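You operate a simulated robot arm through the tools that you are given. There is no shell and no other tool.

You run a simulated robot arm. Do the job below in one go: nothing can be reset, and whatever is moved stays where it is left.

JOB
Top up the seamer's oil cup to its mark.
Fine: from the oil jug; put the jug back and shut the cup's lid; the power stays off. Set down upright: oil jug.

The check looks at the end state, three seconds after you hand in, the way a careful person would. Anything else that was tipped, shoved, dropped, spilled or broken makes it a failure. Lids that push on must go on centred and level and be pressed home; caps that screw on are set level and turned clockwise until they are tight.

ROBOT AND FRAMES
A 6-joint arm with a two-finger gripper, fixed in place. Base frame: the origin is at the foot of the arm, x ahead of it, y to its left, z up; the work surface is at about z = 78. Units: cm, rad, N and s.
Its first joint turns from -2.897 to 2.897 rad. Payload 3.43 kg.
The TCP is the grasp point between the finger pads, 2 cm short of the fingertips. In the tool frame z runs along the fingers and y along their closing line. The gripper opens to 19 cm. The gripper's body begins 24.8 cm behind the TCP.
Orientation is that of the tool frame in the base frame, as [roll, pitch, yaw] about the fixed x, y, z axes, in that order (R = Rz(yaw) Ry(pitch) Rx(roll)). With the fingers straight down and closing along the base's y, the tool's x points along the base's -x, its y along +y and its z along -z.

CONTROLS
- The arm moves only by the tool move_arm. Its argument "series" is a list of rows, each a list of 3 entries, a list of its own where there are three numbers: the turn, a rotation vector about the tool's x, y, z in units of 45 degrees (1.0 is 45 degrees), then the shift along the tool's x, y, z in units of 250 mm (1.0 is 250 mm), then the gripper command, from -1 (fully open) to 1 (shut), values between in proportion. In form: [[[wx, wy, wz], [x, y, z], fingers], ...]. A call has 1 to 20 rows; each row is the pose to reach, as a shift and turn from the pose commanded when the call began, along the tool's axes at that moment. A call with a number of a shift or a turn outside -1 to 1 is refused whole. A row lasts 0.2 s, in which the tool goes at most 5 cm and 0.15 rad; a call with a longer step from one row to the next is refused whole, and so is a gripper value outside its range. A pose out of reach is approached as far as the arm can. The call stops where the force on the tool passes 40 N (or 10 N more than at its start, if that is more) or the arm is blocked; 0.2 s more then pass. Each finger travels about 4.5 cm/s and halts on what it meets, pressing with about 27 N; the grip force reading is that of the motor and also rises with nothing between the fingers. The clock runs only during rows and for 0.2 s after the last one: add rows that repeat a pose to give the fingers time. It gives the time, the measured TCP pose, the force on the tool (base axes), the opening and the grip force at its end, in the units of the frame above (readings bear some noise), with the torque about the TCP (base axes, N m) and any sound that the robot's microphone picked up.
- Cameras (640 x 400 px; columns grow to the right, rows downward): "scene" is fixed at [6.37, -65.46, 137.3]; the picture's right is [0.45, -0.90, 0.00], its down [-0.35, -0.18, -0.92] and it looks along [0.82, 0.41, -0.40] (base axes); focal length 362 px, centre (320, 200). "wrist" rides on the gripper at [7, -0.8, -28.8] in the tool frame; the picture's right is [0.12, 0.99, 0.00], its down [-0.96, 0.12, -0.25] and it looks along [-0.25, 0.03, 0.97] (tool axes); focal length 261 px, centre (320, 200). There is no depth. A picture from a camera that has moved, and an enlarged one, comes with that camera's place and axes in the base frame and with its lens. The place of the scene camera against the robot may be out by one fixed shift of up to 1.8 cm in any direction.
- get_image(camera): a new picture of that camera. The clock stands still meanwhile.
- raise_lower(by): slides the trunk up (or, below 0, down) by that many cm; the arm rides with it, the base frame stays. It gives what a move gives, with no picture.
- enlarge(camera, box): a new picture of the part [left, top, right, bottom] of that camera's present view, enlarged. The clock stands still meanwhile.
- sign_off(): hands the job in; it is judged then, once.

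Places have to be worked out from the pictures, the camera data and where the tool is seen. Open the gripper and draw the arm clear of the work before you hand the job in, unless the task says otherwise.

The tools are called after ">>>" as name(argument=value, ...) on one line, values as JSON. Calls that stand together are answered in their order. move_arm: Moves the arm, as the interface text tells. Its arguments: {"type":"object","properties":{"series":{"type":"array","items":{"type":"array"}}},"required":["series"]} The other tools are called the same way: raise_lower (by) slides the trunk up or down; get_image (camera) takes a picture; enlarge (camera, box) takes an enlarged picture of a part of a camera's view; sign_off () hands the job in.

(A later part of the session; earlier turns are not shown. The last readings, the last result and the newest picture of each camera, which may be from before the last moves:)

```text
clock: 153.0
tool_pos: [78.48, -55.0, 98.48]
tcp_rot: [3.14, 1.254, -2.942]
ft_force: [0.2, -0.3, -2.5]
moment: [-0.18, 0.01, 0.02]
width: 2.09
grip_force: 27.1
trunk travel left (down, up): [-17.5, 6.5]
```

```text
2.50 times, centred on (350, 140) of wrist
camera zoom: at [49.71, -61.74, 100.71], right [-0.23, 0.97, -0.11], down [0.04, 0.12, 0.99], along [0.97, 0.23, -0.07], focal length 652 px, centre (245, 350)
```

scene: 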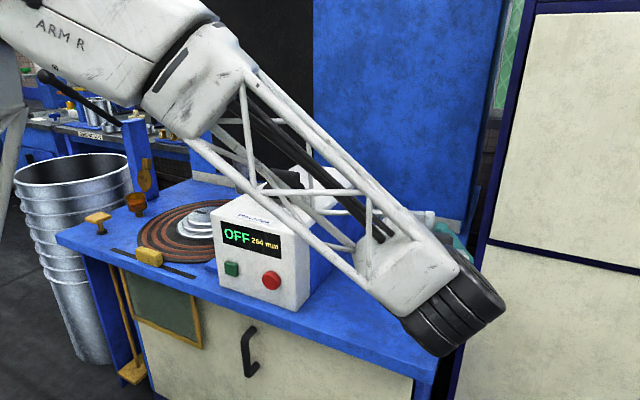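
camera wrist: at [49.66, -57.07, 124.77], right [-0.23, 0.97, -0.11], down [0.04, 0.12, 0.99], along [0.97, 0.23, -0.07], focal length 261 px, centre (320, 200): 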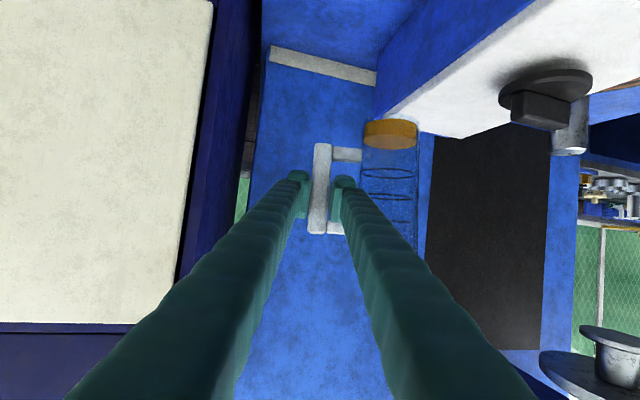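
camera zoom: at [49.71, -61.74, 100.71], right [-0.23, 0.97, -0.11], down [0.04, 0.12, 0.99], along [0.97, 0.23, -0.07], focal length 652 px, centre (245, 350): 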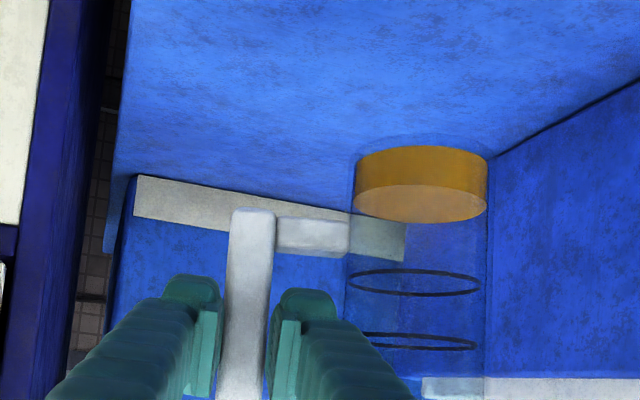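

The jug is upright above its place. I lower to z≈90.5.

>>> move_arm(series=[[[0, 0, 0], [0.03, 0, 0.01], 1], [[0, 0, 0], [0.09, 0, 0.029], 1], [[0, 0, 0], [0.16, 0, 0.052], 1], [[0, 0, 0], [0.23, 0, 0.075], 1], [[0, 0, 0], [0.28, 0, 0.091], 1], [[0, 0, 0], [0.304, 0, 0.099], 1], [[0, 0, 0], [0.304, 0, 0.099], 1]])

>>> enlarge(camera="wrist", box=[270, 60, 430, 220])

>>> enlarge(camera="scene", box=[350, 200, 480, 320])

```text
clock: 154.6
tool_pos: [78.41, -55.03, 90.58]
tcp_rot: [3.14, 1.256, -2.942]
ft_force: [0.0, -0.3, -2.4]
moment: [-0.15, -0.03, 0.0]
width: 2.12
grip_force: 26.6
trunk travel left (down, up): [-17.5, 6.5]
```

```text
2.50 times, centred on (350, 140) of wrist
camera zoom: at [49.63, -61.75, 92.82], right [-0.23, 0.97, -0.11], down [0.04, 0.12, 0.99], along [0.97, 0.23, -0.07], focal length 652 px, centre (245, 350)
```

zoom: 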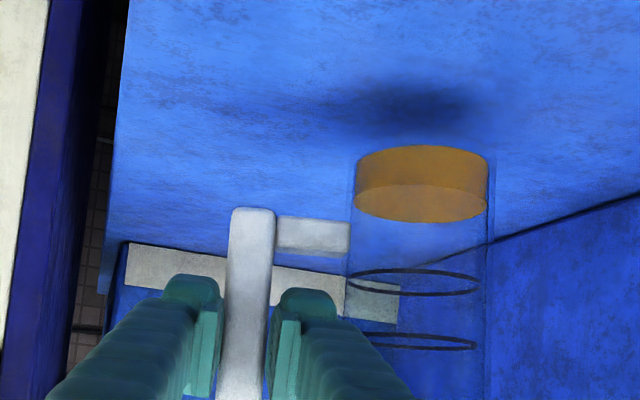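

```text
3.33 times, centred on (415, 260) of scene
camera zoom: at [6.37, -65.46, 137.3], right [0.45, -0.9, 0.0], down [-0.35, -0.18, -0.92], along [0.82, 0.41, -0.4], focal length 1207 px, centre (3, 0)
```

zoom: 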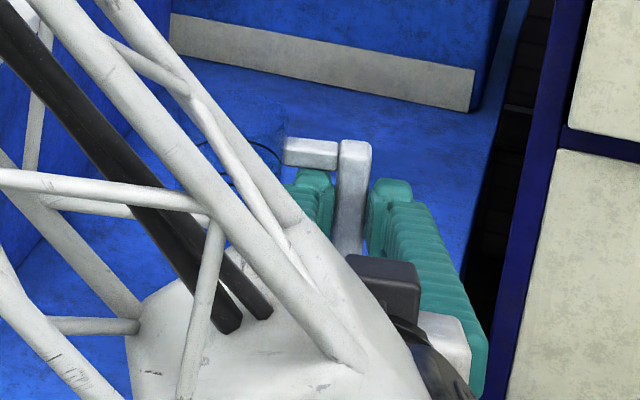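

There is still a gap (shadow separated). I lower 1.2 cm slowly and check the force.

>>> move_arm(series=[[[0, 0, 0], [0.0114, 0, 0.0037], 1], [[0, 0, 0], [0.0228, 0, 0.0074], 1], [[0, 0, 0], [0.0342, 0, 0.0111], 1], [[0, 0, 0], [0.0456, 0, 0.0148], 1], [[0, 0, 0], [0.0456, 0, 0.0148], 1]])

>>> enlarge(camera="wrist", box=[270, 60, 430, 220])

```text
clock: 155.8
tool_pos: [78.44, -55.04, 89.41]
tcp_rot: [3.14, 1.257, -2.94]
ft_force: [0.2, 0.3, -2.6]
moment: [-0.14, 0.03, -0.02]
width: 2.11
grip_force: 27.0
trunk travel left (down, up): [-17.5, 6.5]
```

```text
2.50 times, centred on (350, 140) of wrist
camera zoom: at [49.72, -61.8, 91.57], right [-0.23, 0.97, -0.11], down [0.04, 0.12, 0.99], along [0.97, 0.23, -0.07], focal length 652 px, centre (245, 350)
```

zoom: 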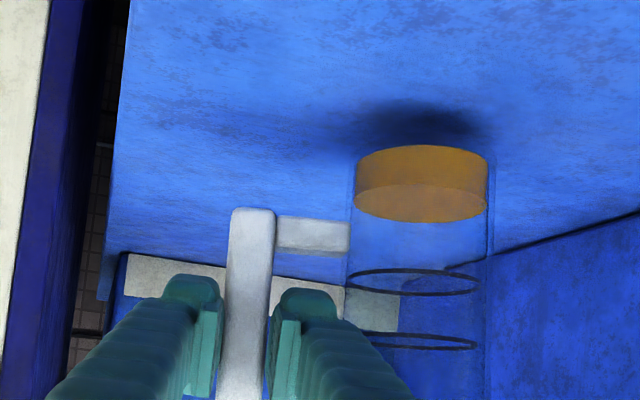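

Still a small gap. Another 0.8 cm in fine steps.

>>> move_arm(series=[[[0, 0, 0], [0.0076, 0, 0.0025], 1], [[0, 0, 0], [0.0152, 0, 0.0049], 1], [[0, 0, 0], [0.0228, 0, 0.0074], 1], [[0, 0, 0], [0.0304, 0, 0.0099], 1], [[0, 0, 0], [0.0304, 0, 0.0099], 1]])

>>> enlarge(camera="wrist", box=[270, 60, 430, 220])

```text
clock: 157.0
tool_pos: [78.43, -54.94, 88.6]
tcp_rot: [3.136, 1.258, -2.945]
ft_force: [-0.4, -0.4, -2.2]
moment: [-0.14, 0.04, -0.01]
width: 2.09
grip_force: 27.1
trunk travel left (down, up): [-17.5, 6.5]
```

```text
2.50 times, centred on (350, 140) of wrist
camera zoom: at [49.75, -61.8, 90.69], right [-0.23, 0.97, -0.11], down [0.04, 0.12, 0.99], along [0.97, 0.23, -0.07], focal length 652 px, centre (245, 350)
```

zoom: 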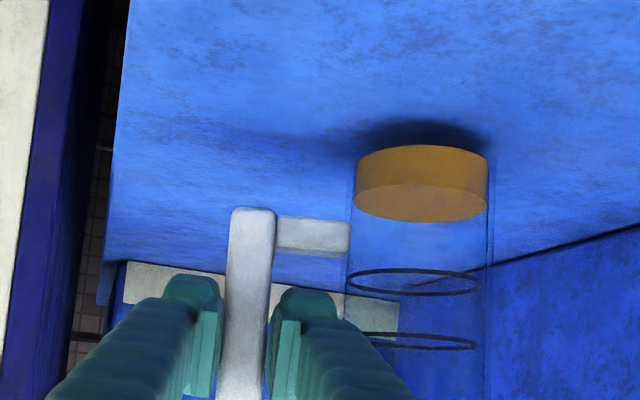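

Nearly there; another 0.6 cm in very fine steps, watching the vertical force.

>>> move_arm(series=[[[0, 0, 0], [0.0057, 0, 0.0019], 1], [[0, 0, 0], [0.0114, 0, 0.0037], 1], [[0, 0, 0], [0.0171, 0, 0.0056], 1], [[0, 0, 0], [0.0228, 0, 0.0074], 1], [[0, 0, 0], [0.0228, 0, 0.0074], 1]])

>>> enlarge(camera="wrist", box=[270, 60, 430, 220])

```text
clock: 158.2
tool_pos: [78.6, -55.09, 88.0]
tcp_rot: [3.138, 1.258, -2.943]
ft_force: [-0.5, -0.3, -2.3]
moment: [-0.16, 0.03, -0.02]
width: 2.1
grip_force: 27.3
trunk travel left (down, up): [-17.5, 6.5]
```

```text
2.50 times, centred on (350, 140) of wrist
camera zoom: at [49.76, -61.83, 90.09], right [-0.23, 0.97, -0.11], down [0.04, 0.12, 0.99], along [0.97, 0.23, -0.07], focal length 652 px, centre (245, 350)
```

zoom: 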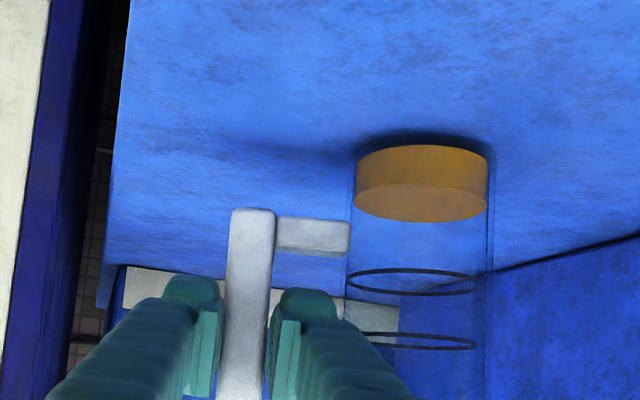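

Not yet touching (torque unchanged). Continue 0.5 cm more in fine steps.

>>> move_arm(series=[[[0, 0, 0], [0.0048, 0, 0.0015], 1], [[0, 0, 0], [0.0095, 0, 0.0031], 1], [[0, 0, 0], [0.0143, 0, 0.0046], 1], [[0, 0, 0], [0.019, 0, 0.0062], 1], [[0, 0, 0], [0.019, 0, 0.0062], 1]])

>>> enlarge(camera="wrist", box=[270, 60, 430, 220])

```text
clock: 159.4
tool_pos: [78.41, -55.07, 87.46]
tcp_rot: [3.139, 1.259, -2.943]
ft_force: [0.2, -1.8, 3.2]
moment: [0.15, -0.18, -0.1]
width: 2.11
grip_force: 27.3
trunk travel left (down, up): [-17.5, 6.5]
```

```text
2.50 times, centred on (350, 140) of wrist
camera zoom: at [49.72, -61.82, 89.62], right [-0.23, 0.97, -0.11], down [0.04, 0.12, 0.99], along [0.97, 0.23, -0.06], focal length 652 px, centre (245, 350)
```

zoom: 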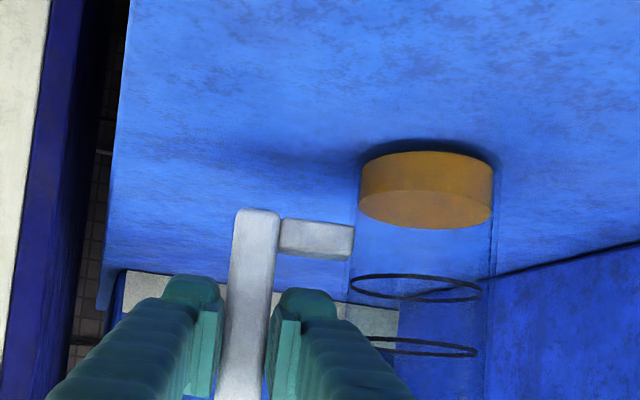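

Contact: vertical force went from −2.4 to +3.2 N, so the jug stands on the table. I open the fingers gently to 3.4 cm, staying inside the handle loop.

>>> move_arm(series=[[[0, 0, 0], [0, 0, 0], 0.8], [[0, 0, 0], [0, 0, 0], 0.75], [[0, 0, 0], [0, 0, 0], 0.7], [[0, 0, 0], [0, 0, 0], 0.642], [[0, 0, 0], [0, 0, 0], 0.642], [[0, 0, 0], [0, 0, 0], 0.642]])

>>> enlarge(camera="wrist", box=[270, 60, 430, 220])

>>> enlarge(camera="scene", box=[370, 220, 450, 300])

```text
clock: 160.8
tool_pos: [78.4, -55.05, 87.49]
tcp_rot: [3.14, 1.258, -2.941]
ft_force: [0.4, 0.8, 0.3]
moment: [0.01, 0.01, 0.02]
width: 3.4
grip_force: 0.1
trunk travel left (down, up): [-17.5, 6.5]
```

```text
2.50 times, centred on (350, 140) of wrist
camera zoom: at [49.74, -61.81, 89.6], right [-0.23, 0.97, -0.11], down [0.04, 0.12, 0.99], along [0.97, 0.23, -0.06], focal length 652 px, centre (245, 350)
```

zoom: 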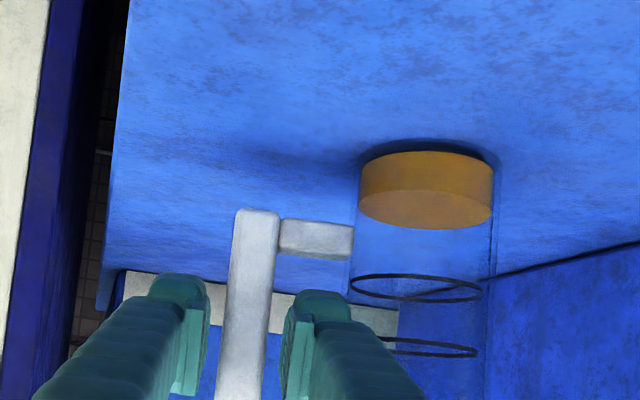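

```text
5.00 times, centred on (410, 260) of scene
camera zoom: at [6.37, -65.46, 137.3], right [0.45, -0.9, 0.0], down [-0.35, -0.18, -0.92], along [0.82, 0.41, -0.4], focal length 1810 px, centre (-130, -100)
```

zoom: 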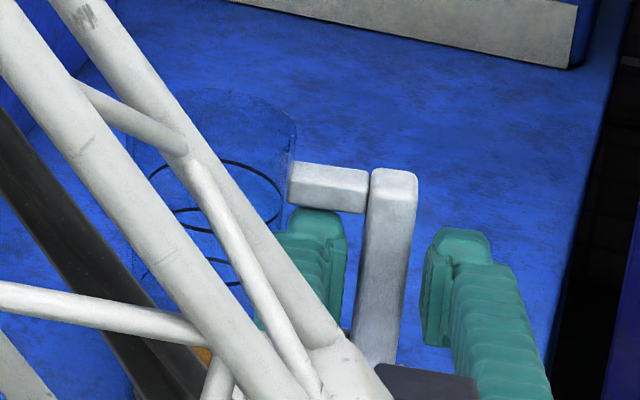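

Released, forces zero, jug stands. I lower the fingers 0.7 cm within the loop, then withdraw straight back along the finger axis.

>>> move_arm(series=[[[0, 0, 0], [0.0133, 0, 0.0043], 0.642], [[0, 0, 0], [0.0266, 0, 0.0087], 0.642], [[0, 0, 0], [0.0266, 0, -0.0313], 0.642], [[0, 0, 0], [0.0266, 0, -0.0813], 0.642], [[0, 0, 0], [0.0266, 0, -0.1413], 0.642], [[0, 0, 0], [0.0266, 0, -0.2013], 0.642], [[0, 0, 0], [0.0266, 0, -0.2013], 0.642]])

>>> enlarge(camera="wrist", box=[270, 60, 430, 220])

>>> enlarge(camera="scene", box=[350, 220, 450, 320])

```text
clock: 162.4
tool_pos: [73.59, -56.02, 88.38]
tcp_rot: [3.14, 1.257, -2.941]
ft_force: [0.5, 0.9, -0.4]
moment: [0.0, 0.02, 0.0]
width: 3.39
grip_force: 0.0
trunk travel left (down, up): [-17.5, 6.5]
```

```text
2.50 times, centred on (350, 140) of wrist
camera zoom: at [44.81, -62.76, 90.54], right [-0.24, 0.97, -0.11], down [0.04, 0.12, 0.99], along [0.97, 0.23, -0.07], focal length 652 px, centre (245, 350)
```

zoom: 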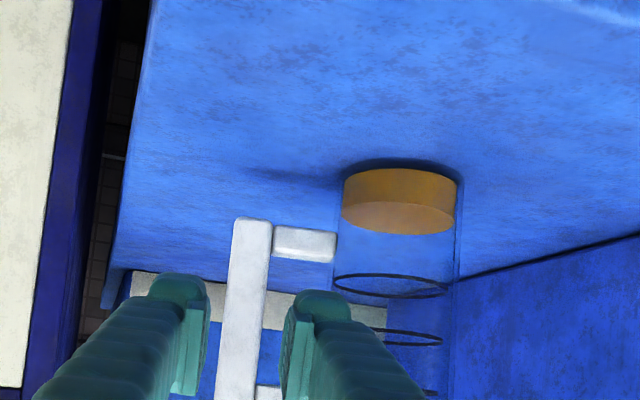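

```text
4.00 times, centred on (400, 270) of scene
camera zoom: at [6.37, -65.46, 137.3], right [0.45, -0.9, 0.0], down [-0.35, -0.18, -0.92], along [0.82, 0.41, -0.4], focal length 1448 px, centre (0, -80)
```

zoom: 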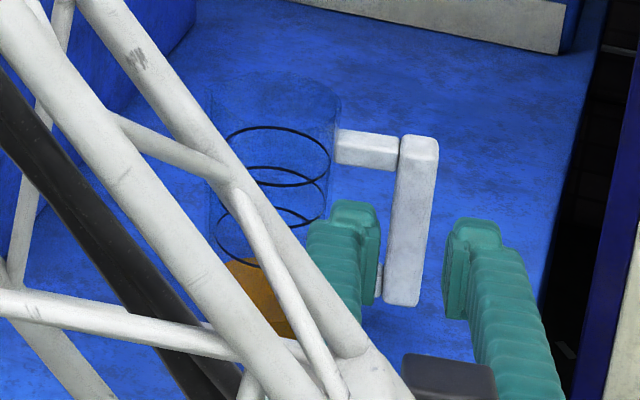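

The jug stands upright within ~0.5 cm of its original spot. I withdraw fully.

>>> move_arm(series=[[[0, 0, 0], [0, 0, -0.08], 0.642], [[0, 0, 0], [0, 0, -0.18], 0.642], [[0, 0, 0], [0, 0, -0.3], 0.642], [[0, 0, 0], [-0.05, 0, -0.42], 0.642], [[0, 0, 0], [-0.15, 0, -0.5], 0.642], [[0, 0, 0], [-0.28, 0, -0.56], 0.642], [[0, 0, 0], [-0.42, 0, -0.6], 0.642], [[0, 0, 0], [-0.56, 0, -0.64], 0.642], [[0, 0, 0], [-0.7, 0, -0.68], 0.642], [[0, 0, 0], [-0.7, 0, -0.68], 0.642]])

>>> get_image(camera="scene")

>>> enlarge(camera="scene", box=[340, 220, 460, 320])

```text
clock: 164.6
tool_pos: [63.01, -58.04, 110.3]
tcp_rot: [3.141, 1.257, -2.941]
ft_force: [-0.5, 0.7, 0.7]
moment: [0.02, 0.03, -0.02]
width: 3.4
grip_force: 0.1
trunk travel left (down, up): [-17.5, 6.5]
```

```text
taken
```

scene: 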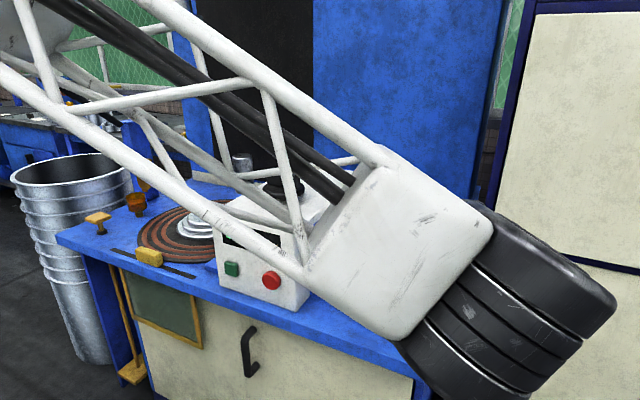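

```text
4.00 times, centred on (400, 270) of scene
camera zoom: at [6.37, -65.46, 137.3], right [0.45, -0.9, 0.0], down [-0.35, -0.18, -0.92], along [0.82, 0.41, -0.4], focal length 1448 px, centre (0, -80)
```

zoom: 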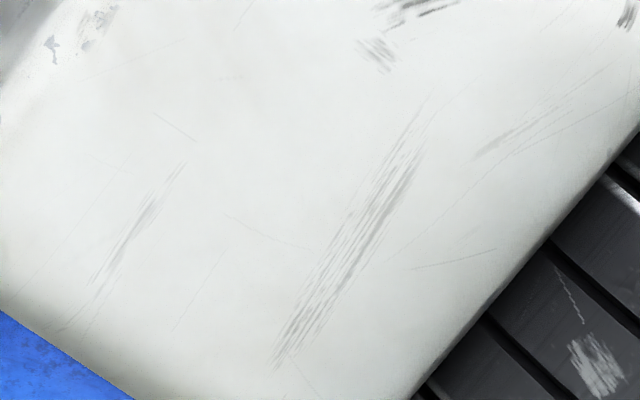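

The jug is clear. I pitch the tool down and head back toward the cup to close the lid.

>>> move_arm(series=[[[0, 0.1, 0], [-0.047, 0.035, 0.014], 0.642], [[0, 0.2, 0], [-0.093, 0.07, 0.028], 0.642], [[0, 0.3, 0], [-0.14, 0.106, 0.042], 0.642], [[0, 0.4, 0], [-0.186, 0.141, 0.056], 0.642], [[0, 0.5, 0], [-0.233, 0.176, 0.07], 0.642], [[0, 0.6, 0], [-0.28, 0.211, 0.083], 0.642], [[0, 0.7, 0], [-0.326, 0.246, 0.097], 0.642], [[0, 0.8, 0], [-0.373, 0.282, 0.111], 0.642], [[0, 0.9, 0], [-0.419, 0.317, 0.125], 0.642], [[0, 1, 0], [-0.466, 0.352, 0.139], 0.642], [[0, 1, 0], [-0.466, 0.352, 0.139], 0.642]])

>>> enlarge(camera="scene", box=[340, 220, 460, 320])

>>> get_image(camera="wrist")

```text
clock: 167.0
tool_pos: [67.97, -48.29, 120.23]
tcp_rot: [-3.141, 0.472, -2.941]
ft_force: [-1.1, 0.1, 0.1]
moment: [0.0, 0.02, 0.02]
width: 3.42
grip_force: 0.1
trunk travel left (down, up): [-17.5, 6.5]
```

```text
4.00 times, centred on (400, 270) of scene
camera zoom: at [6.37, -65.46, 137.3], right [0.45, -0.9, 0.0], down [-0.35, -0.18, -0.92], along [0.82, 0.41, -0.4], focal length 1448 px, centre (0, -80)
```

zoom: 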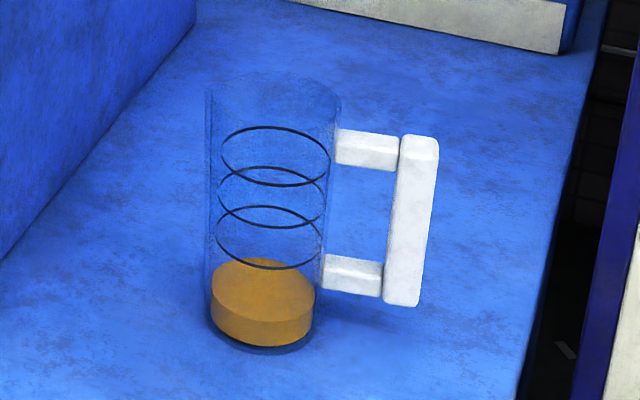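

```text
taken
camera wrist: at [49.31, -53.06, 142.76], right [-0.3, 0.95, -0.05], down [0.71, 0.26, 0.66], along [0.64, 0.16, -0.75], focal length 261 px, centre (320, 200)
```

wrist: 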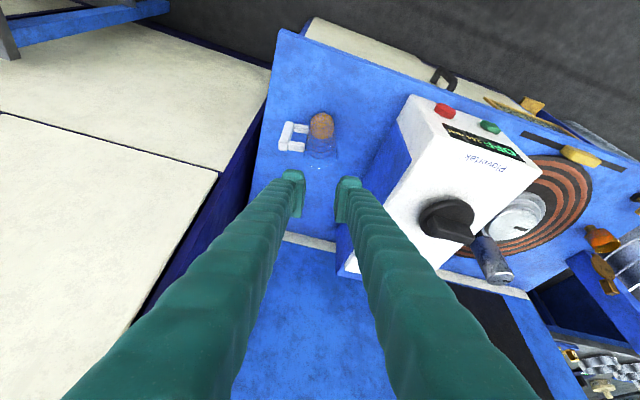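

The jug stands upright back in place. I travel toward the cup side at safe height, squaring the yaw.

>>> move_arm(series=[[[0.01, 0, 0.019], [-0.032, 0.076, 0.001], 0.37], [[0.019, 0, 0.038], [-0.064, 0.152, 0.003], 0.37], [[0.029, 0, 0.057], [-0.096, 0.227, 0.004], 0.37], [[0.039, 0, 0.076], [-0.128, 0.303, 0.005], 0.37], [[0.048, 0, 0.095], [-0.159, 0.379, 0.006], 0.37], [[0.058, 0, 0.114], [-0.191, 0.455, 0.008], 0.37], [[0.068, 0, 0.133], [-0.223, 0.53, 0.009], 0.37], [[0.077, 0, 0.152], [-0.255, 0.606, 0.01], 0.37], [[0.087, 0, 0.171], [-0.287, 0.682, 0.012], 0.37], [[0.097, 0, 0.19], [-0.319, 0.758, 0.013], 0.37], [[0.106, 0, 0.209], [-0.351, 0.833, 0.014], 0.37], [[0.116, 0, 0.2277], [-0.3826, 0.909, 0.0154], 0.37], [[0.116, 0, 0.2277], [-0.3826, 0.909, 0.0154], 0.37]])

>>> move_arm(series=[[[0, 0, 0], [0, 0.06, 0], 0.37], [[0, 0, 0], [0, 0.14, 0], 0.37], [[0, 0, 0], [0, 0.22, 0], 0.37], [[0, 0, 0], [0, 0.3, 0], 0.37], [[0, 0, 0], [0, 0.38, 0], 0.37], [[0, 0, 0], [0, 0.46, 0], 0.37], [[0, 0, 0], [0, 0.54, 0], 0.37], [[0, 0, 0], [0, 0.62, 0], 0.37], [[0, 0, 0], [0, 0.7, 0], 0.37], [[0, 0, 0], [0, 0.78, 0], 0.37], [[0, 0, 0], [0, 0.86, 0], 0.37], [[0, 0, 0], [0, 0.94, 0], 0.37], [[0, 0, 0], [0, 1, 0], 0.37], [[0, 0, 0], [0, 1, 0], 0.37]])

>>> move_arm(series=[[[0, 0, 0], [0, 0.06, 0], 0.37], [[0, 0, 0], [0, 0.14, 0], 0.37], [[0, 0, 0], [0, 0.22, 0], 0.37], [[0, 0, 0], [0, 0.3, 0], 0.37], [[0, 0, 0], [0, 0.38, 0], 0.37], [[0, 0, 0], [0, 0.46, 0], 0.37], [[0, 0, 0], [0, 0.54, 0], 0.37], [[0, 0, 0], [0, 0.62, 0], 0.37], [[0, 0, 0], [0, 0.7, 0], 0.37], [[0, 0, 0], [0, 0.78, 0], 0.37], [[0, 0, 0], [0, 0.86, 0], 0.37], [[0, 0, 0], [0, 0.94, 0], 0.37], [[0, 0, 0], [0, 1, 0], 0.37], [[0, 0, 0], [0, 1, 0], 0.37]])

```text
clock: 169.8
tool_pos: [72.11, -24.07, 124.29]
tcp_rot: [-3.14, 0.469, -3.14]
ft_force: [0.3, -0.6, 0.4]
moment: [0.03, -0.01, 0.0]
width: 5.99
grip_force: 0.0
trunk travel left (down, up): [-17.5, 6.5]
```

```text
clock: 172.8
tool_pos: [71.98, 0.94, 124.37]
tcp_rot: [3.141, 0.472, -3.141]
ft_force: [0.4, -0.2, 0.4]
moment: [0.01, -0.02, 0.02]
width: 5.97
grip_force: 0.1
trunk travel left (down, up): [-17.5, 6.5]
```

```text
clock: 175.8
tool_pos: [72.0, 25.87, 124.3]
tcp_rot: [-3.14, 0.471, 3.141]
ft_force: [0.3, -0.1, 0.0]
moment: [-0.01, 0.0, 0.01]
width: 5.99
grip_force: 0.1
trunk travel left (down, up): [-17.5, 6.5]
```

Clear path. I move to the retreat pose in line with the lid tab.

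>>> move_arm(series=[[[0, 0.008, 0], [-0.029, 0.083, 0.045], 0.37], [[0, 0.017, 0], [-0.057, 0.167, 0.089], 0.37], [[0, 0.025, 0], [-0.086, 0.25, 0.134], 0.37], [[0, 0.033, 0], [-0.114, 0.333, 0.178], 0.37], [[0, 0.042, 0], [-0.143, 0.417, 0.223], 0.37], [[0, 0.05, 0], [-0.172, 0.5, 0.267], 0.37], [[0, 0.058, 0], [-0.2, 0.583, 0.312], 0.37], [[0, 0.067, 0], [-0.229, 0.667, 0.356], 0.37], [[0, 0.075, 0], [-0.257, 0.75, 0.401], 0.37], [[0, 0.083, 0], [-0.286, 0.833, 0.445], 0.37], [[0, 0.092, 0], [-0.314, 0.917, 0.49], 0.37], [[0, 0.1, 0], [-0.343, 1, 0.534], 0.37], [[0, 0.1, 0], [-0.343, 1, 0.534], 0.37]])

>>> get_image(camera="wrist")

>>> enlarge(camera="scene", box=[90, 130, 190, 230])

```text
clock: 178.6
tool_pos: [85.6, 50.98, 116.3]
tcp_rot: [3.141, 0.394, -3.139]
ft_force: [-1.2, 0.3, -0.7]
moment: [-0.02, -0.01, 0.0]
width: 6.0
grip_force: 0.0
trunk travel left (down, up): [-17.5, 6.5]
```

```text
taken
camera wrist: at [68.13, 50.09, 140.15], right [-0.11, 0.99, -0.05], down [0.79, 0.12, 0.6], along [0.6, 0.03, -0.8], focal length 261 px, centre (320, 200)
```

wrist: 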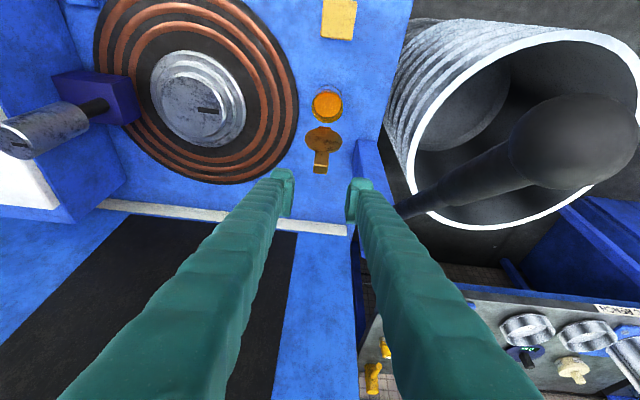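

```text
4.00 times, centred on (140, 180) of scene
camera zoom: at [6.37, -65.46, 137.3], right [0.45, -0.9, 0.0], down [-0.35, -0.18, -0.92], along [0.82, 0.41, -0.4], focal length 1448 px, centre (1040, 280)
```

zoom: 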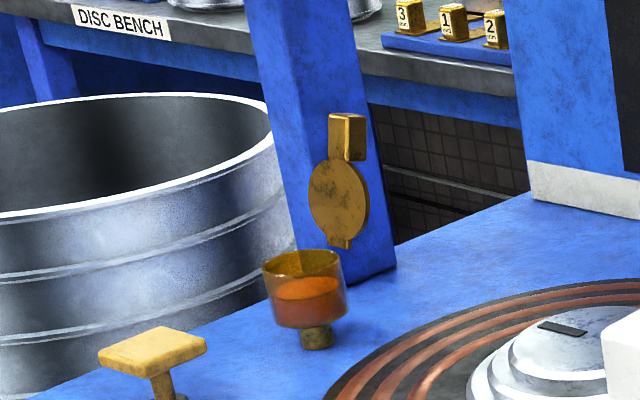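

I check the oil level from above as well, before closing.

>>> enlarge(camera="wrist", box=[300, 80, 355, 180])

>>> enlarge(camera="scene", box=[126, 194, 148, 212])

>>> enlarge(camera="wrist", box=[312, 88, 342, 122])

```text
4.00 times, centred on (328, 130) of wrist
camera zoom: at [68.13, 50.09, 140.15], right [-0.11, 0.99, -0.05], down [0.79, 0.12, 0.6], along [0.6, 0.03, -0.8], focal length 1043 px, centre (290, 480)
```

zoom: 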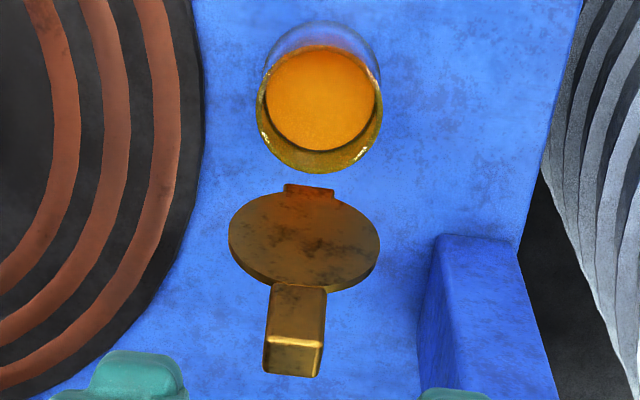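

```text
16.00 times, centred on (137, 203) of scene
camera zoom: at [6.37, -65.46, 137.3], right [0.45, -0.9, 0.0], down [-0.35, -0.18, -0.92], along [0.82, 0.41, -0.4], focal length 5794 px, centre (3248, 152)
```

zoom: 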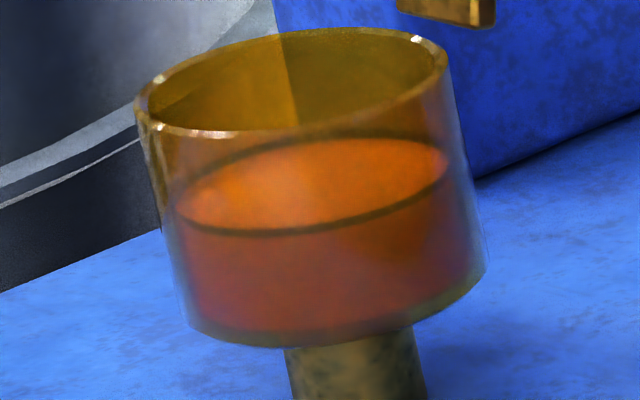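

```text
11.76 times, centred on (327, 105) of wrist
camera zoom: at [68.13, 50.09, 140.15], right [-0.11, 0.99, -0.05], down [0.79, 0.12, 0.6], along [0.6, 0.03, -0.8], focal length 3066 px, centre (238, 1318)
```

zoom: 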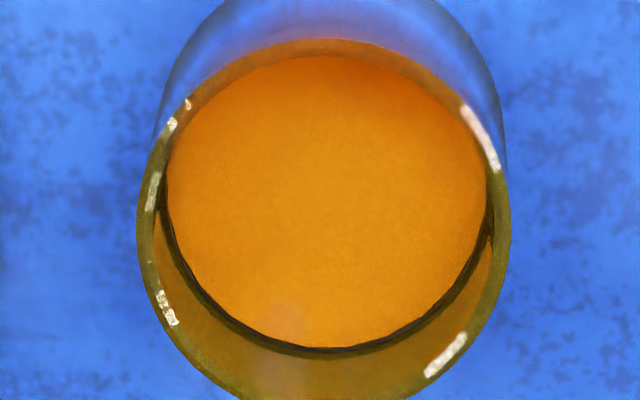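

The oil stands right at the ring from this angle too. I advance to straddle the raised tab with open fingers.

>>> move_arm(series=[[[0, 0, 0], [0.007, 0, 0.13], 0.37], [[0, 0, 0], [0.015, 0.001, 0.28], 0.37], [[0, 0, 0], [0.023, 0.002, 0.43], 0.37], [[0, 0, 0], [0.031, 0.003, 0.58], 0.37], [[0, 0, 0], [0.038, 0.003, 0.7], 0.37], [[0, 0, 0], [0.043, 0.004, 0.8], 0.37], [[0, 0, 0], [0.047, 0.004, 0.873], 0.37], [[0, 0, 0], [0.047, 0.004, 0.873], 0.37]])

>>> get_image(camera="wrist")

>>> enlarge(camera="scene", box=[90, 140, 190, 230])

```text
clock: 180.4
tool_pos: [93.0, 50.78, 95.83]
tcp_rot: [-3.141, 0.392, 3.141]
ft_force: [-0.2, 1.1, 0.5]
moment: [-0.02, -0.01, -0.01]
width: 5.99
grip_force: 0.0
trunk travel left (down, up): [-17.5, 6.5]
```

```text
taken
camera wrist: at [75.45, 49.97, 119.74], right [-0.11, 0.99, -0.05], down [0.79, 0.12, 0.6], along [0.6, 0.03, -0.8], focal length 261 px, centre (320, 200)
```

wrist: 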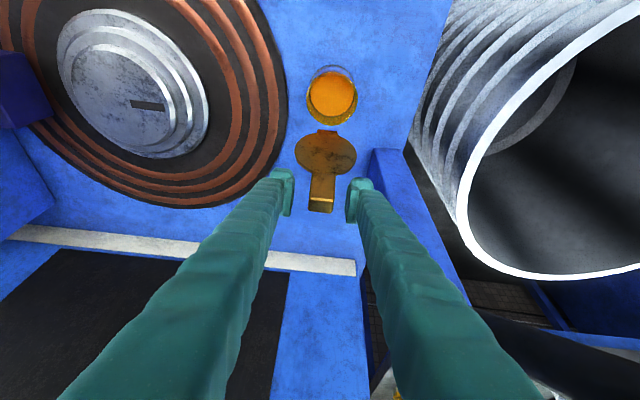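

```text
4.44 times, centred on (140, 185) of scene
camera zoom: at [6.37, -65.46, 137.3], right [0.45, -0.9, 0.0], down [-0.35, -0.18, -0.92], along [0.82, 0.41, -0.4], focal length 1609 px, centre (1120, 267)
```

zoom: 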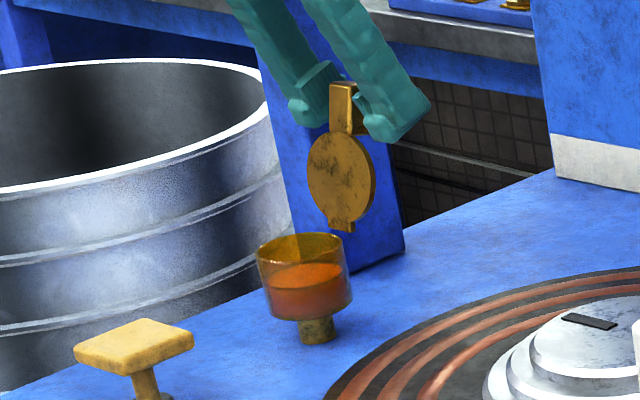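

Same pose as when I released it; the tab is centred between the pads. I close the grip on the tab.

>>> move_arm(series=[[[0, 0, 0], [0, 0, 0], 0.7], [[0, 0, 0], [0, 0, 0], 1], [[0, 0, 0], [0, 0, 0], 1], [[0, 0, 0], [0, 0, 0], 1], [[0, 0, 0], [0, 0, 0], 1], [[0, 0, 0], [0, 0, 0], 1]])

>>> enlarge(camera="scene", box=[90, 140, 190, 230])

```text
clock: 181.8
tool_pos: [92.88, 50.91, 95.96]
tcp_rot: [3.142, 0.395, -3.14]
ft_force: [3.6, 12.3, 0.0]
moment: [0.15, -0.34, -0.03]
width: 2.7
grip_force: 45.1
trunk travel left (down, up): [-17.5, 6.5]
```

```text
4.44 times, centred on (140, 185) of scene
camera zoom: at [6.37, -65.46, 137.3], right [0.45, -0.9, 0.0], down [-0.35, -0.18, -0.92], along [0.82, 0.41, -0.4], focal length 1609 px, centre (1120, 267)
```

zoom: 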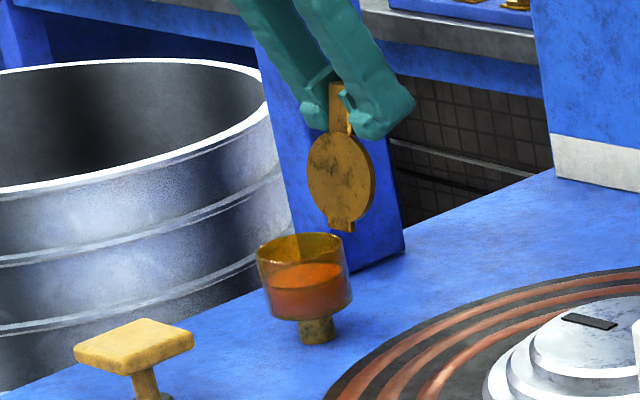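

Gripped. I swing the lid back along the same arc, first to ~95°, watching the forces.

>>> move_arm(series=[[[0, 0, 0], [0.01, 0.003, -0.01], 1], [[0, 0, 0], [0.0203, 0.004, -0.02], 1], [[0, 0, 0], [0.0339, 0.004, -0.0315], 1], [[0, 0, 0], [0.0475, 0.004, -0.0429], 1], [[0, 0, 0], [0.062, 0.004, -0.0532], 1], [[0, 0, 0], [0.0766, 0.004, -0.0634], 1], [[0, 0, 0], [0.092, 0.004, -0.0723], 1], [[0, 0, 0], [0.1074, 0.004, -0.0812], 1]])

>>> enlarge(camera="scene", box=[90, 140, 190, 230])

```text
clock: 183.6
tool_pos: [89.9, 50.97, 96.6]
tcp_rot: [3.141, 0.394, -3.142]
ft_force: [12.2, -0.6, -1.8]
moment: [0.02, -1.28, -0.05]
width: 2.69
grip_force: 44.9
trunk travel left (down, up): [-17.5, 6.5]
```

```text
4.44 times, centred on (140, 185) of scene
camera zoom: at [6.37, -65.46, 137.3], right [0.45, -0.9, 0.0], down [-0.35, -0.18, -0.92], along [0.82, 0.41, -0.4], focal length 1609 px, centre (1120, 267)
```

zoom: 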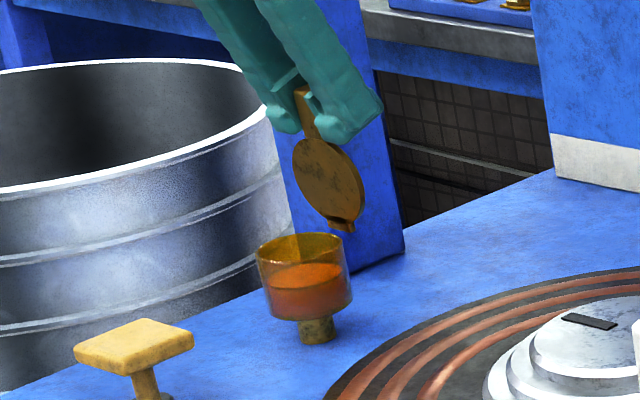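

Forces are small (12 N). Continue the swing to ~60°.

>>> move_arm(series=[[[0, 0, 0], [0.016, 0, -0.0075], 1], [[0, 0, 0], [0.0322, 0, -0.0151], 1], [[0, 0, 0], [0.049, 0, -0.0212], 1], [[0, 0, 0], [0.0656, 0, -0.0273], 1], [[0, 0, 0], [0.083, 0, -0.032], 1], [[0, 0, 0], [0.1, 0, -0.0366], 1], [[0, 0, 0], [0.1175, 0, -0.0397], 1], [[0, 0, 0], [0.135, 0, -0.0428], 1], [[0, 0, 0], [0.1528, 0, -0.0444], 1], [[0, 0, 0], [0.1705, 0, -0.046], 1], [[0, 0, 0], [0.1883, 0, -0.046], 1], [[0, 0, 0], [0.2061, 0, -0.046], 1], [[0, 0, 0], [0.2238, 0, -0.0445], 1], [[0, 0, 0], [0.2415, 0, -0.043], 1]])

>>> enlarge(camera="scene", box=[90, 140, 190, 230])

```text
clock: 186.6
tool_pos: [83.73, 51.08, 95.26]
tcp_rot: [-3.141, 0.393, -3.14]
ft_force: [12.1, -13.9, 4.3]
moment: [-0.07, -1.38, 0.0]
width: 2.68
grip_force: 45.3
trunk travel left (down, up): [-17.5, 6.5]
```

```text
4.44 times, centred on (140, 185) of scene
camera zoom: at [6.37, -65.46, 137.3], right [0.45, -0.9, 0.0], down [-0.35, -0.18, -0.92], along [0.82, 0.41, -0.4], focal length 1609 px, centre (1120, 267)
```

zoom: 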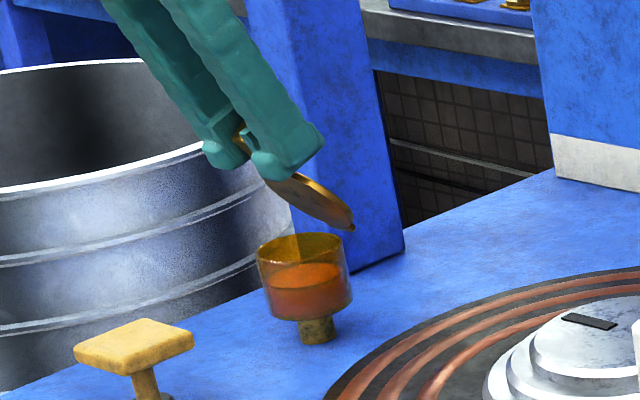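

Good. I continue down, now letting the tool rotate with the lid as it approaches the cup.

>>> move_arm(series=[[[0, 0, 0], [0.0235, -0.002, 0.004], 1], [[0, 0, 0], [0.047, -0.004, 0.0075], 1], [[0, 0, 0], [0.064, -0.004, 0.012], 1], [[0, 0, 0], [0.0814, -0.004, 0.0167], 1], [[0, 0, 0], [0.1016, -0.004, 0.0236], 1], [[0, -0.055, 0], [0.1184, -0.004, 0.0305], 1], [[0, -0.111, 0], [0.1352, -0.004, 0.0374], 1], [[0, -0.167, 0], [0.1513, -0.004, 0.0458], 1], [[0, -0.222, 0], [0.1673, -0.004, 0.0542], 1], [[0, -0.278, 0], [0.1826, -0.004, 0.064], 1], [[0, -0.333, 0], [0.1979, -0.004, 0.0738], 1], [[0, -0.389, 0], [0.2123, -0.004, 0.0848], 1], [[0, -0.444, 0], [0.2266, -0.004, 0.0959], 1]])

>>> enlarge(camera="scene", box=[90, 150, 180, 230])

```text
clock: 189.4
tool_pos: [79.36, 51.04, 90.76]
tcp_rot: [3.141, 0.742, 3.141]
ft_force: [-2.5, -1.7, -13.0]
moment: [0.02, 1.35, 0.0]
width: 2.69
grip_force: 45.3
trunk travel left (down, up): [-17.5, 6.5]
```

```text
5.00 times, centred on (135, 190) of scene
camera zoom: at [6.37, -65.46, 137.3], right [0.45, -0.9, 0.0], down [-0.35, -0.18, -0.92], along [0.82, 0.41, -0.4], focal length 1810 px, centre (1245, 250)
```

zoom: 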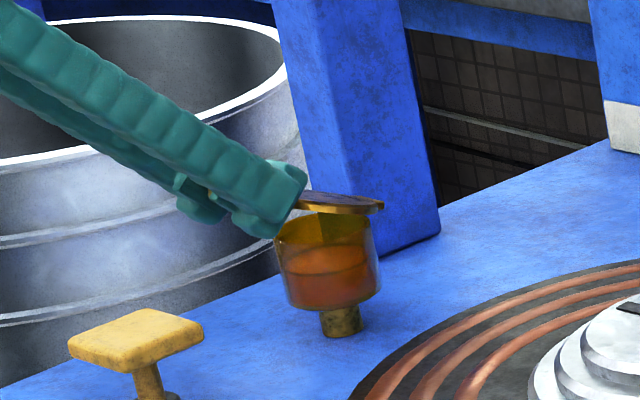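

Lid is ~20° from closed. Continue 15° more with the rotation.

>>> move_arm(series=[[[0, -0.055, 0], [0.0167, 0, 0.0072], 1], [[0, -0.111, 0], [0.0333, 0, 0.0144], 1], [[0, -0.167, 0], [0.0493, 0, 0.0231], 1], [[0, -0.222, 0], [0.0652, 0, 0.0317], 1], [[0, -0.278, 0], [0.0804, 0, 0.0417], 1], [[0, -0.333, 0], [0.0955, 0, 0.0517], 1], [[0, -0.333, 0], [0.0955, 0, 0.0517], 1]])

>>> enlarge(camera="scene", box=[100, 170, 160, 230])

```text
clock: 191.0
tool_pos: [78.52, 50.92, 88.27]
tcp_rot: [3.141, 1.005, -3.141]
ft_force: [-2.9, 1.8, -5.8]
moment: [0.04, 0.71, 0.03]
width: 2.69
grip_force: 45.3
trunk travel left (down, up): [-17.5, 6.5]
```

```text
6.67 times, centred on (130, 200) of scene
camera zoom: at [6.37, -65.46, 137.3], right [0.45, -0.9, 0.0], down [-0.35, -0.18, -0.92], along [0.82, 0.41, -0.4], focal length 2414 px, centre (1587, 200)
```

zoom: 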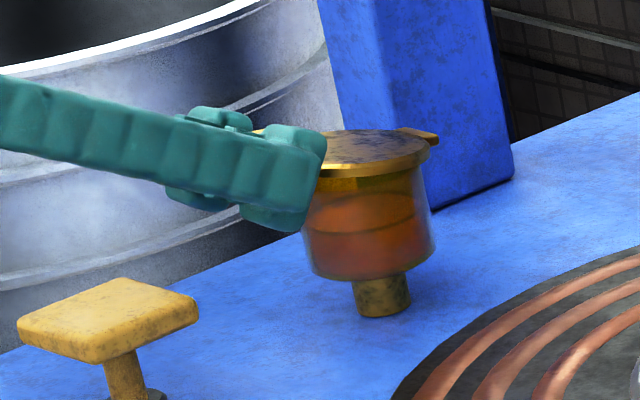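

Nearly shut. I press the tab down about 0.8 cm more in fine steps and watch the force.

>>> move_arm(series=[[[0, 0, 0], [0.0063, 0, 0.0026], 1], [[0, 0, 0], [0.0126, 0, 0.0052], 1], [[0, 0, 0], [0.0188, 0, 0.0077], 1], [[0, 0, 0], [0.0245, 0, 0.0099], 1], [[0, 0, 0], [0.0302, 0, 0.0121], 1]])

>>> enlarge(camera="scene", box=[110, 180, 155, 220])

```text
clock: 192.2
tool_pos: [78.45, 50.98, 87.56]
tcp_rot: [3.138, 1.004, 3.141]
ft_force: [11.9, 10.9, 11.4]
moment: [0.03, -1.39, 0.09]
width: 2.7
grip_force: 45.3
trunk travel left (down, up): [-17.5, 6.5]
```

```text
10.00 times, centred on (132, 200) of scene
camera zoom: at [6.37, -65.46, 137.3], right [0.45, -0.9, 0.0], down [-0.35, -0.18, -0.92], along [0.82, 0.41, -0.4], focal length 3621 px, centre (2195, 200)
```

zoom: 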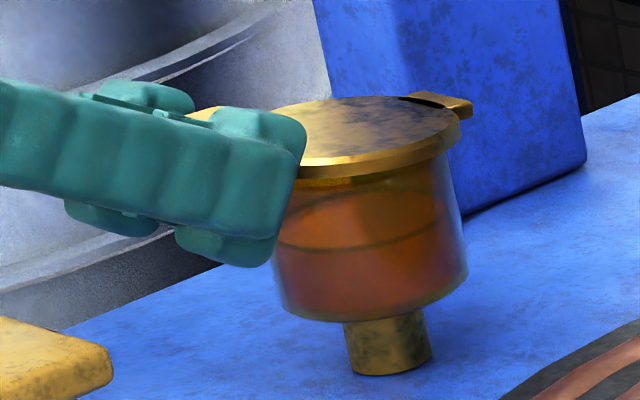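

The lid still stands ~3° open at the front; the force so far is mostly grip friction. I press a further 0.6 cm in small steps.

>>> move_arm(series=[[[0, 0, 0], [0.0065, -0.002, 0.0029], 1], [[0, 0, 0], [0.0129, -0.003, 0.0058], 1], [[0, 0, 0], [0.0175, -0.003, 0.008], 1], [[0, 0, 0], [0.022, -0.003, 0.0102], 1]])

>>> enlarge(camera="scene", box=[110, 180, 155, 220])

```text
clock: 193.2
tool_pos: [78.31, 50.95, 86.95]
tcp_rot: [3.141, 1.004, -3.141]
ft_force: [11.1, 13.7, 11.1]
moment: [0.08, -1.37, 0.11]
width: 2.68
grip_force: 45.0
trunk travel left (down, up): [-17.5, 6.5]
```

```text
10.00 times, centred on (132, 200) of scene
camera zoom: at [6.37, -65.46, 137.3], right [0.45, -0.9, 0.0], down [-0.35, -0.18, -0.92], along [0.82, 0.41, -0.4], focal length 3621 px, centre (2195, 200)
```

zoom: 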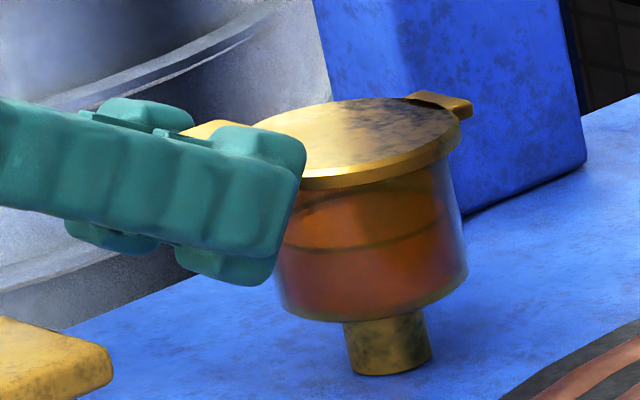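

Almost; I press 0.35 cm further and look for the force rise of full closure.

>>> move_arm(series=[[[0, 0, 0], [0.0045, 0, 0.002], 1], [[0, 0, 0], [0.009, 0, 0.004], 1], [[0, 0, 0], [0.0129, 0, 0.0058], 1]])

>>> enlarge(camera="scene", box=[110, 180, 155, 220])

```text
clock: 194.0
tool_pos: [78.15, 51.0, 86.64]
tcp_rot: [3.139, 1.005, -3.141]
ft_force: [14.2, 19.2, 16.3]
moment: [0.05, -1.26, 0.1]
width: 2.71
grip_force: 45.2
trunk travel left (down, up): [-17.5, 6.5]
```

```text
10.00 times, centred on (132, 200) of scene
camera zoom: at [6.37, -65.46, 137.3], right [0.45, -0.9, 0.0], down [-0.35, -0.18, -0.92], along [0.82, 0.41, -0.4], focal length 3621 px, centre (2195, 200)
```

zoom: 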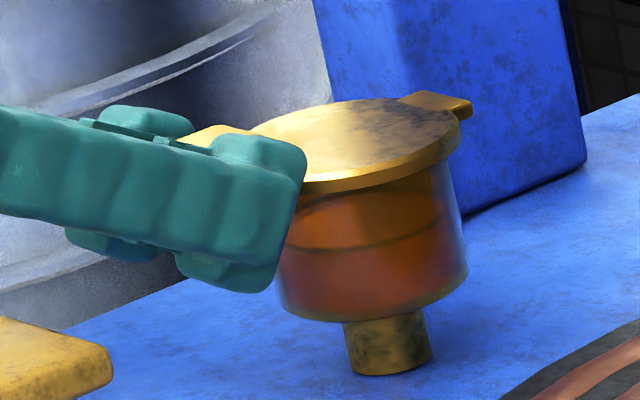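

The force is rising and the lid edge matches the original closed view. I release the tab gently.

>>> move_arm(series=[[[0, 0, 0], [0, 0.004, 0], 1], [[0, 0, 0], [0, 0.006, 0], 0.7], [[0, 0, 0], [0, 0.006, 0], 0.5], [[0, 0, 0], [0, 0.006, 0], 0.37], [[0, 0, 0], [0, 0.006, 0], 0.37], [[0, 0, 0], [0, 0.006, 0], 0.37]])

>>> enlarge(camera="scene", box=[110, 180, 155, 220])

>>> enlarge(camera="wrist", box=[265, 90, 385, 230])

```text
clock: 195.4
tool_pos: [78.23, 51.02, 86.62]
tcp_rot: [3.141, 1.003, 3.141]
ft_force: [-0.2, 0.5, 0.3]
moment: [-0.02, -0.02, 0.01]
width: 6.0
grip_force: 0.1
trunk travel left (down, up): [-17.5, 6.5]
```

```text
10.00 times, centred on (132, 200) of scene
camera zoom: at [6.37, -65.46, 137.3], right [0.45, -0.9, 0.0], down [-0.35, -0.18, -0.92], along [0.82, 0.41, -0.4], focal length 3621 px, centre (2195, 200)
```

zoom: 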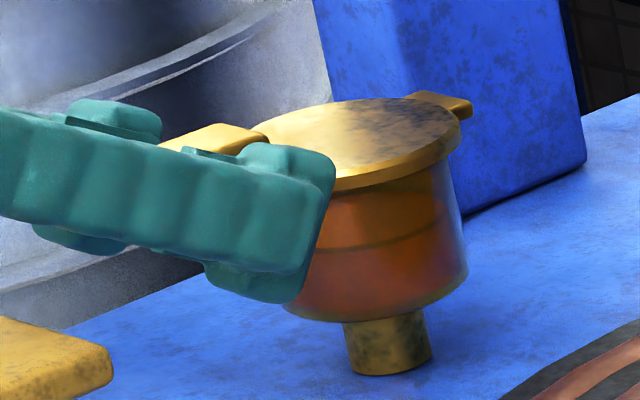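

```text
2.86 times, centred on (325, 160) of wrist
camera zoom: at [50.19, 50.18, 96.11], right [-0.06, 0.99, -0.1], down [0.31, 0.12, 0.94], along [0.95, 0.03, -0.31], focal length 745 px, centre (306, 314)
```

zoom: 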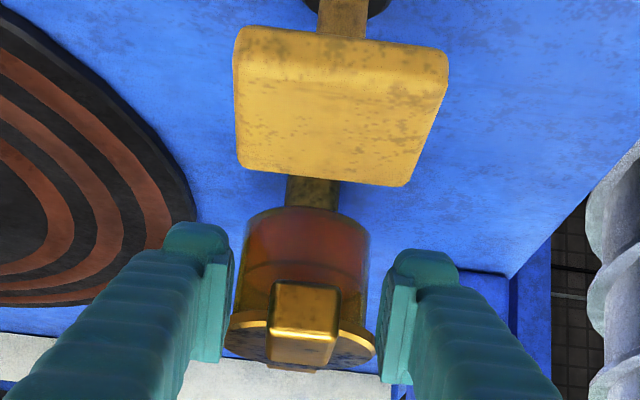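

Released; lid stays down. I back straight off 9 cm and compare the closed lid with the starting picture.

>>> move_arm(series=[[[0, 0, 0], [0, 0, -0.06], 0.37], [[0, 0, 0], [0, 0, -0.15], 0.37], [[0, 0, 0], [0, 0, -0.25], 0.37], [[0, 0, 0], [0, 0, -0.36], 0.37], [[0, 0, 0], [0, 0, -0.36], 0.37]])

>>> enlarge(camera="scene", box=[108, 180, 156, 220])

>>> enlarge(camera="wrist", box=[290, 110, 360, 200])

```text
clock: 196.6
tool_pos: [70.5, 51.03, 91.48]
tcp_rot: [3.142, 1.003, 3.141]
ft_force: [-0.4, -1.1, -0.1]
moment: [0.02, 0.02, -0.02]
width: 5.98
grip_force: 0.1
trunk travel left (down, up): [-17.5, 6.5]
```

```text
10.00 times, centred on (132, 200) of scene
camera zoom: at [6.37, -65.46, 137.3], right [0.45, -0.9, 0.0], down [-0.35, -0.18, -0.92], along [0.82, 0.41, -0.4], focal length 3621 px, centre (2200, 200)
```

zoom: 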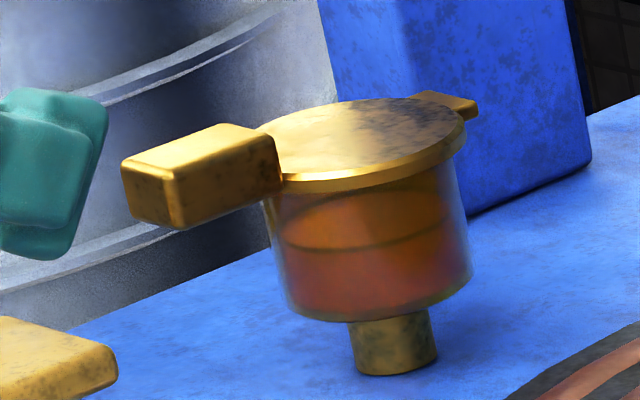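

```text
4.44 times, centred on (325, 155) of wrist
camera zoom: at [42.53, 50.18, 100.86], right [-0.06, 0.99, -0.1], down [0.31, 0.12, 0.94], along [0.95, 0.03, -0.31], focal length 1158 px, centre (298, 400)
```

zoom: 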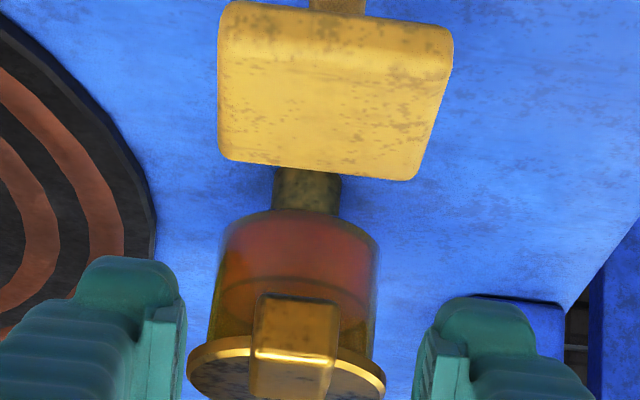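

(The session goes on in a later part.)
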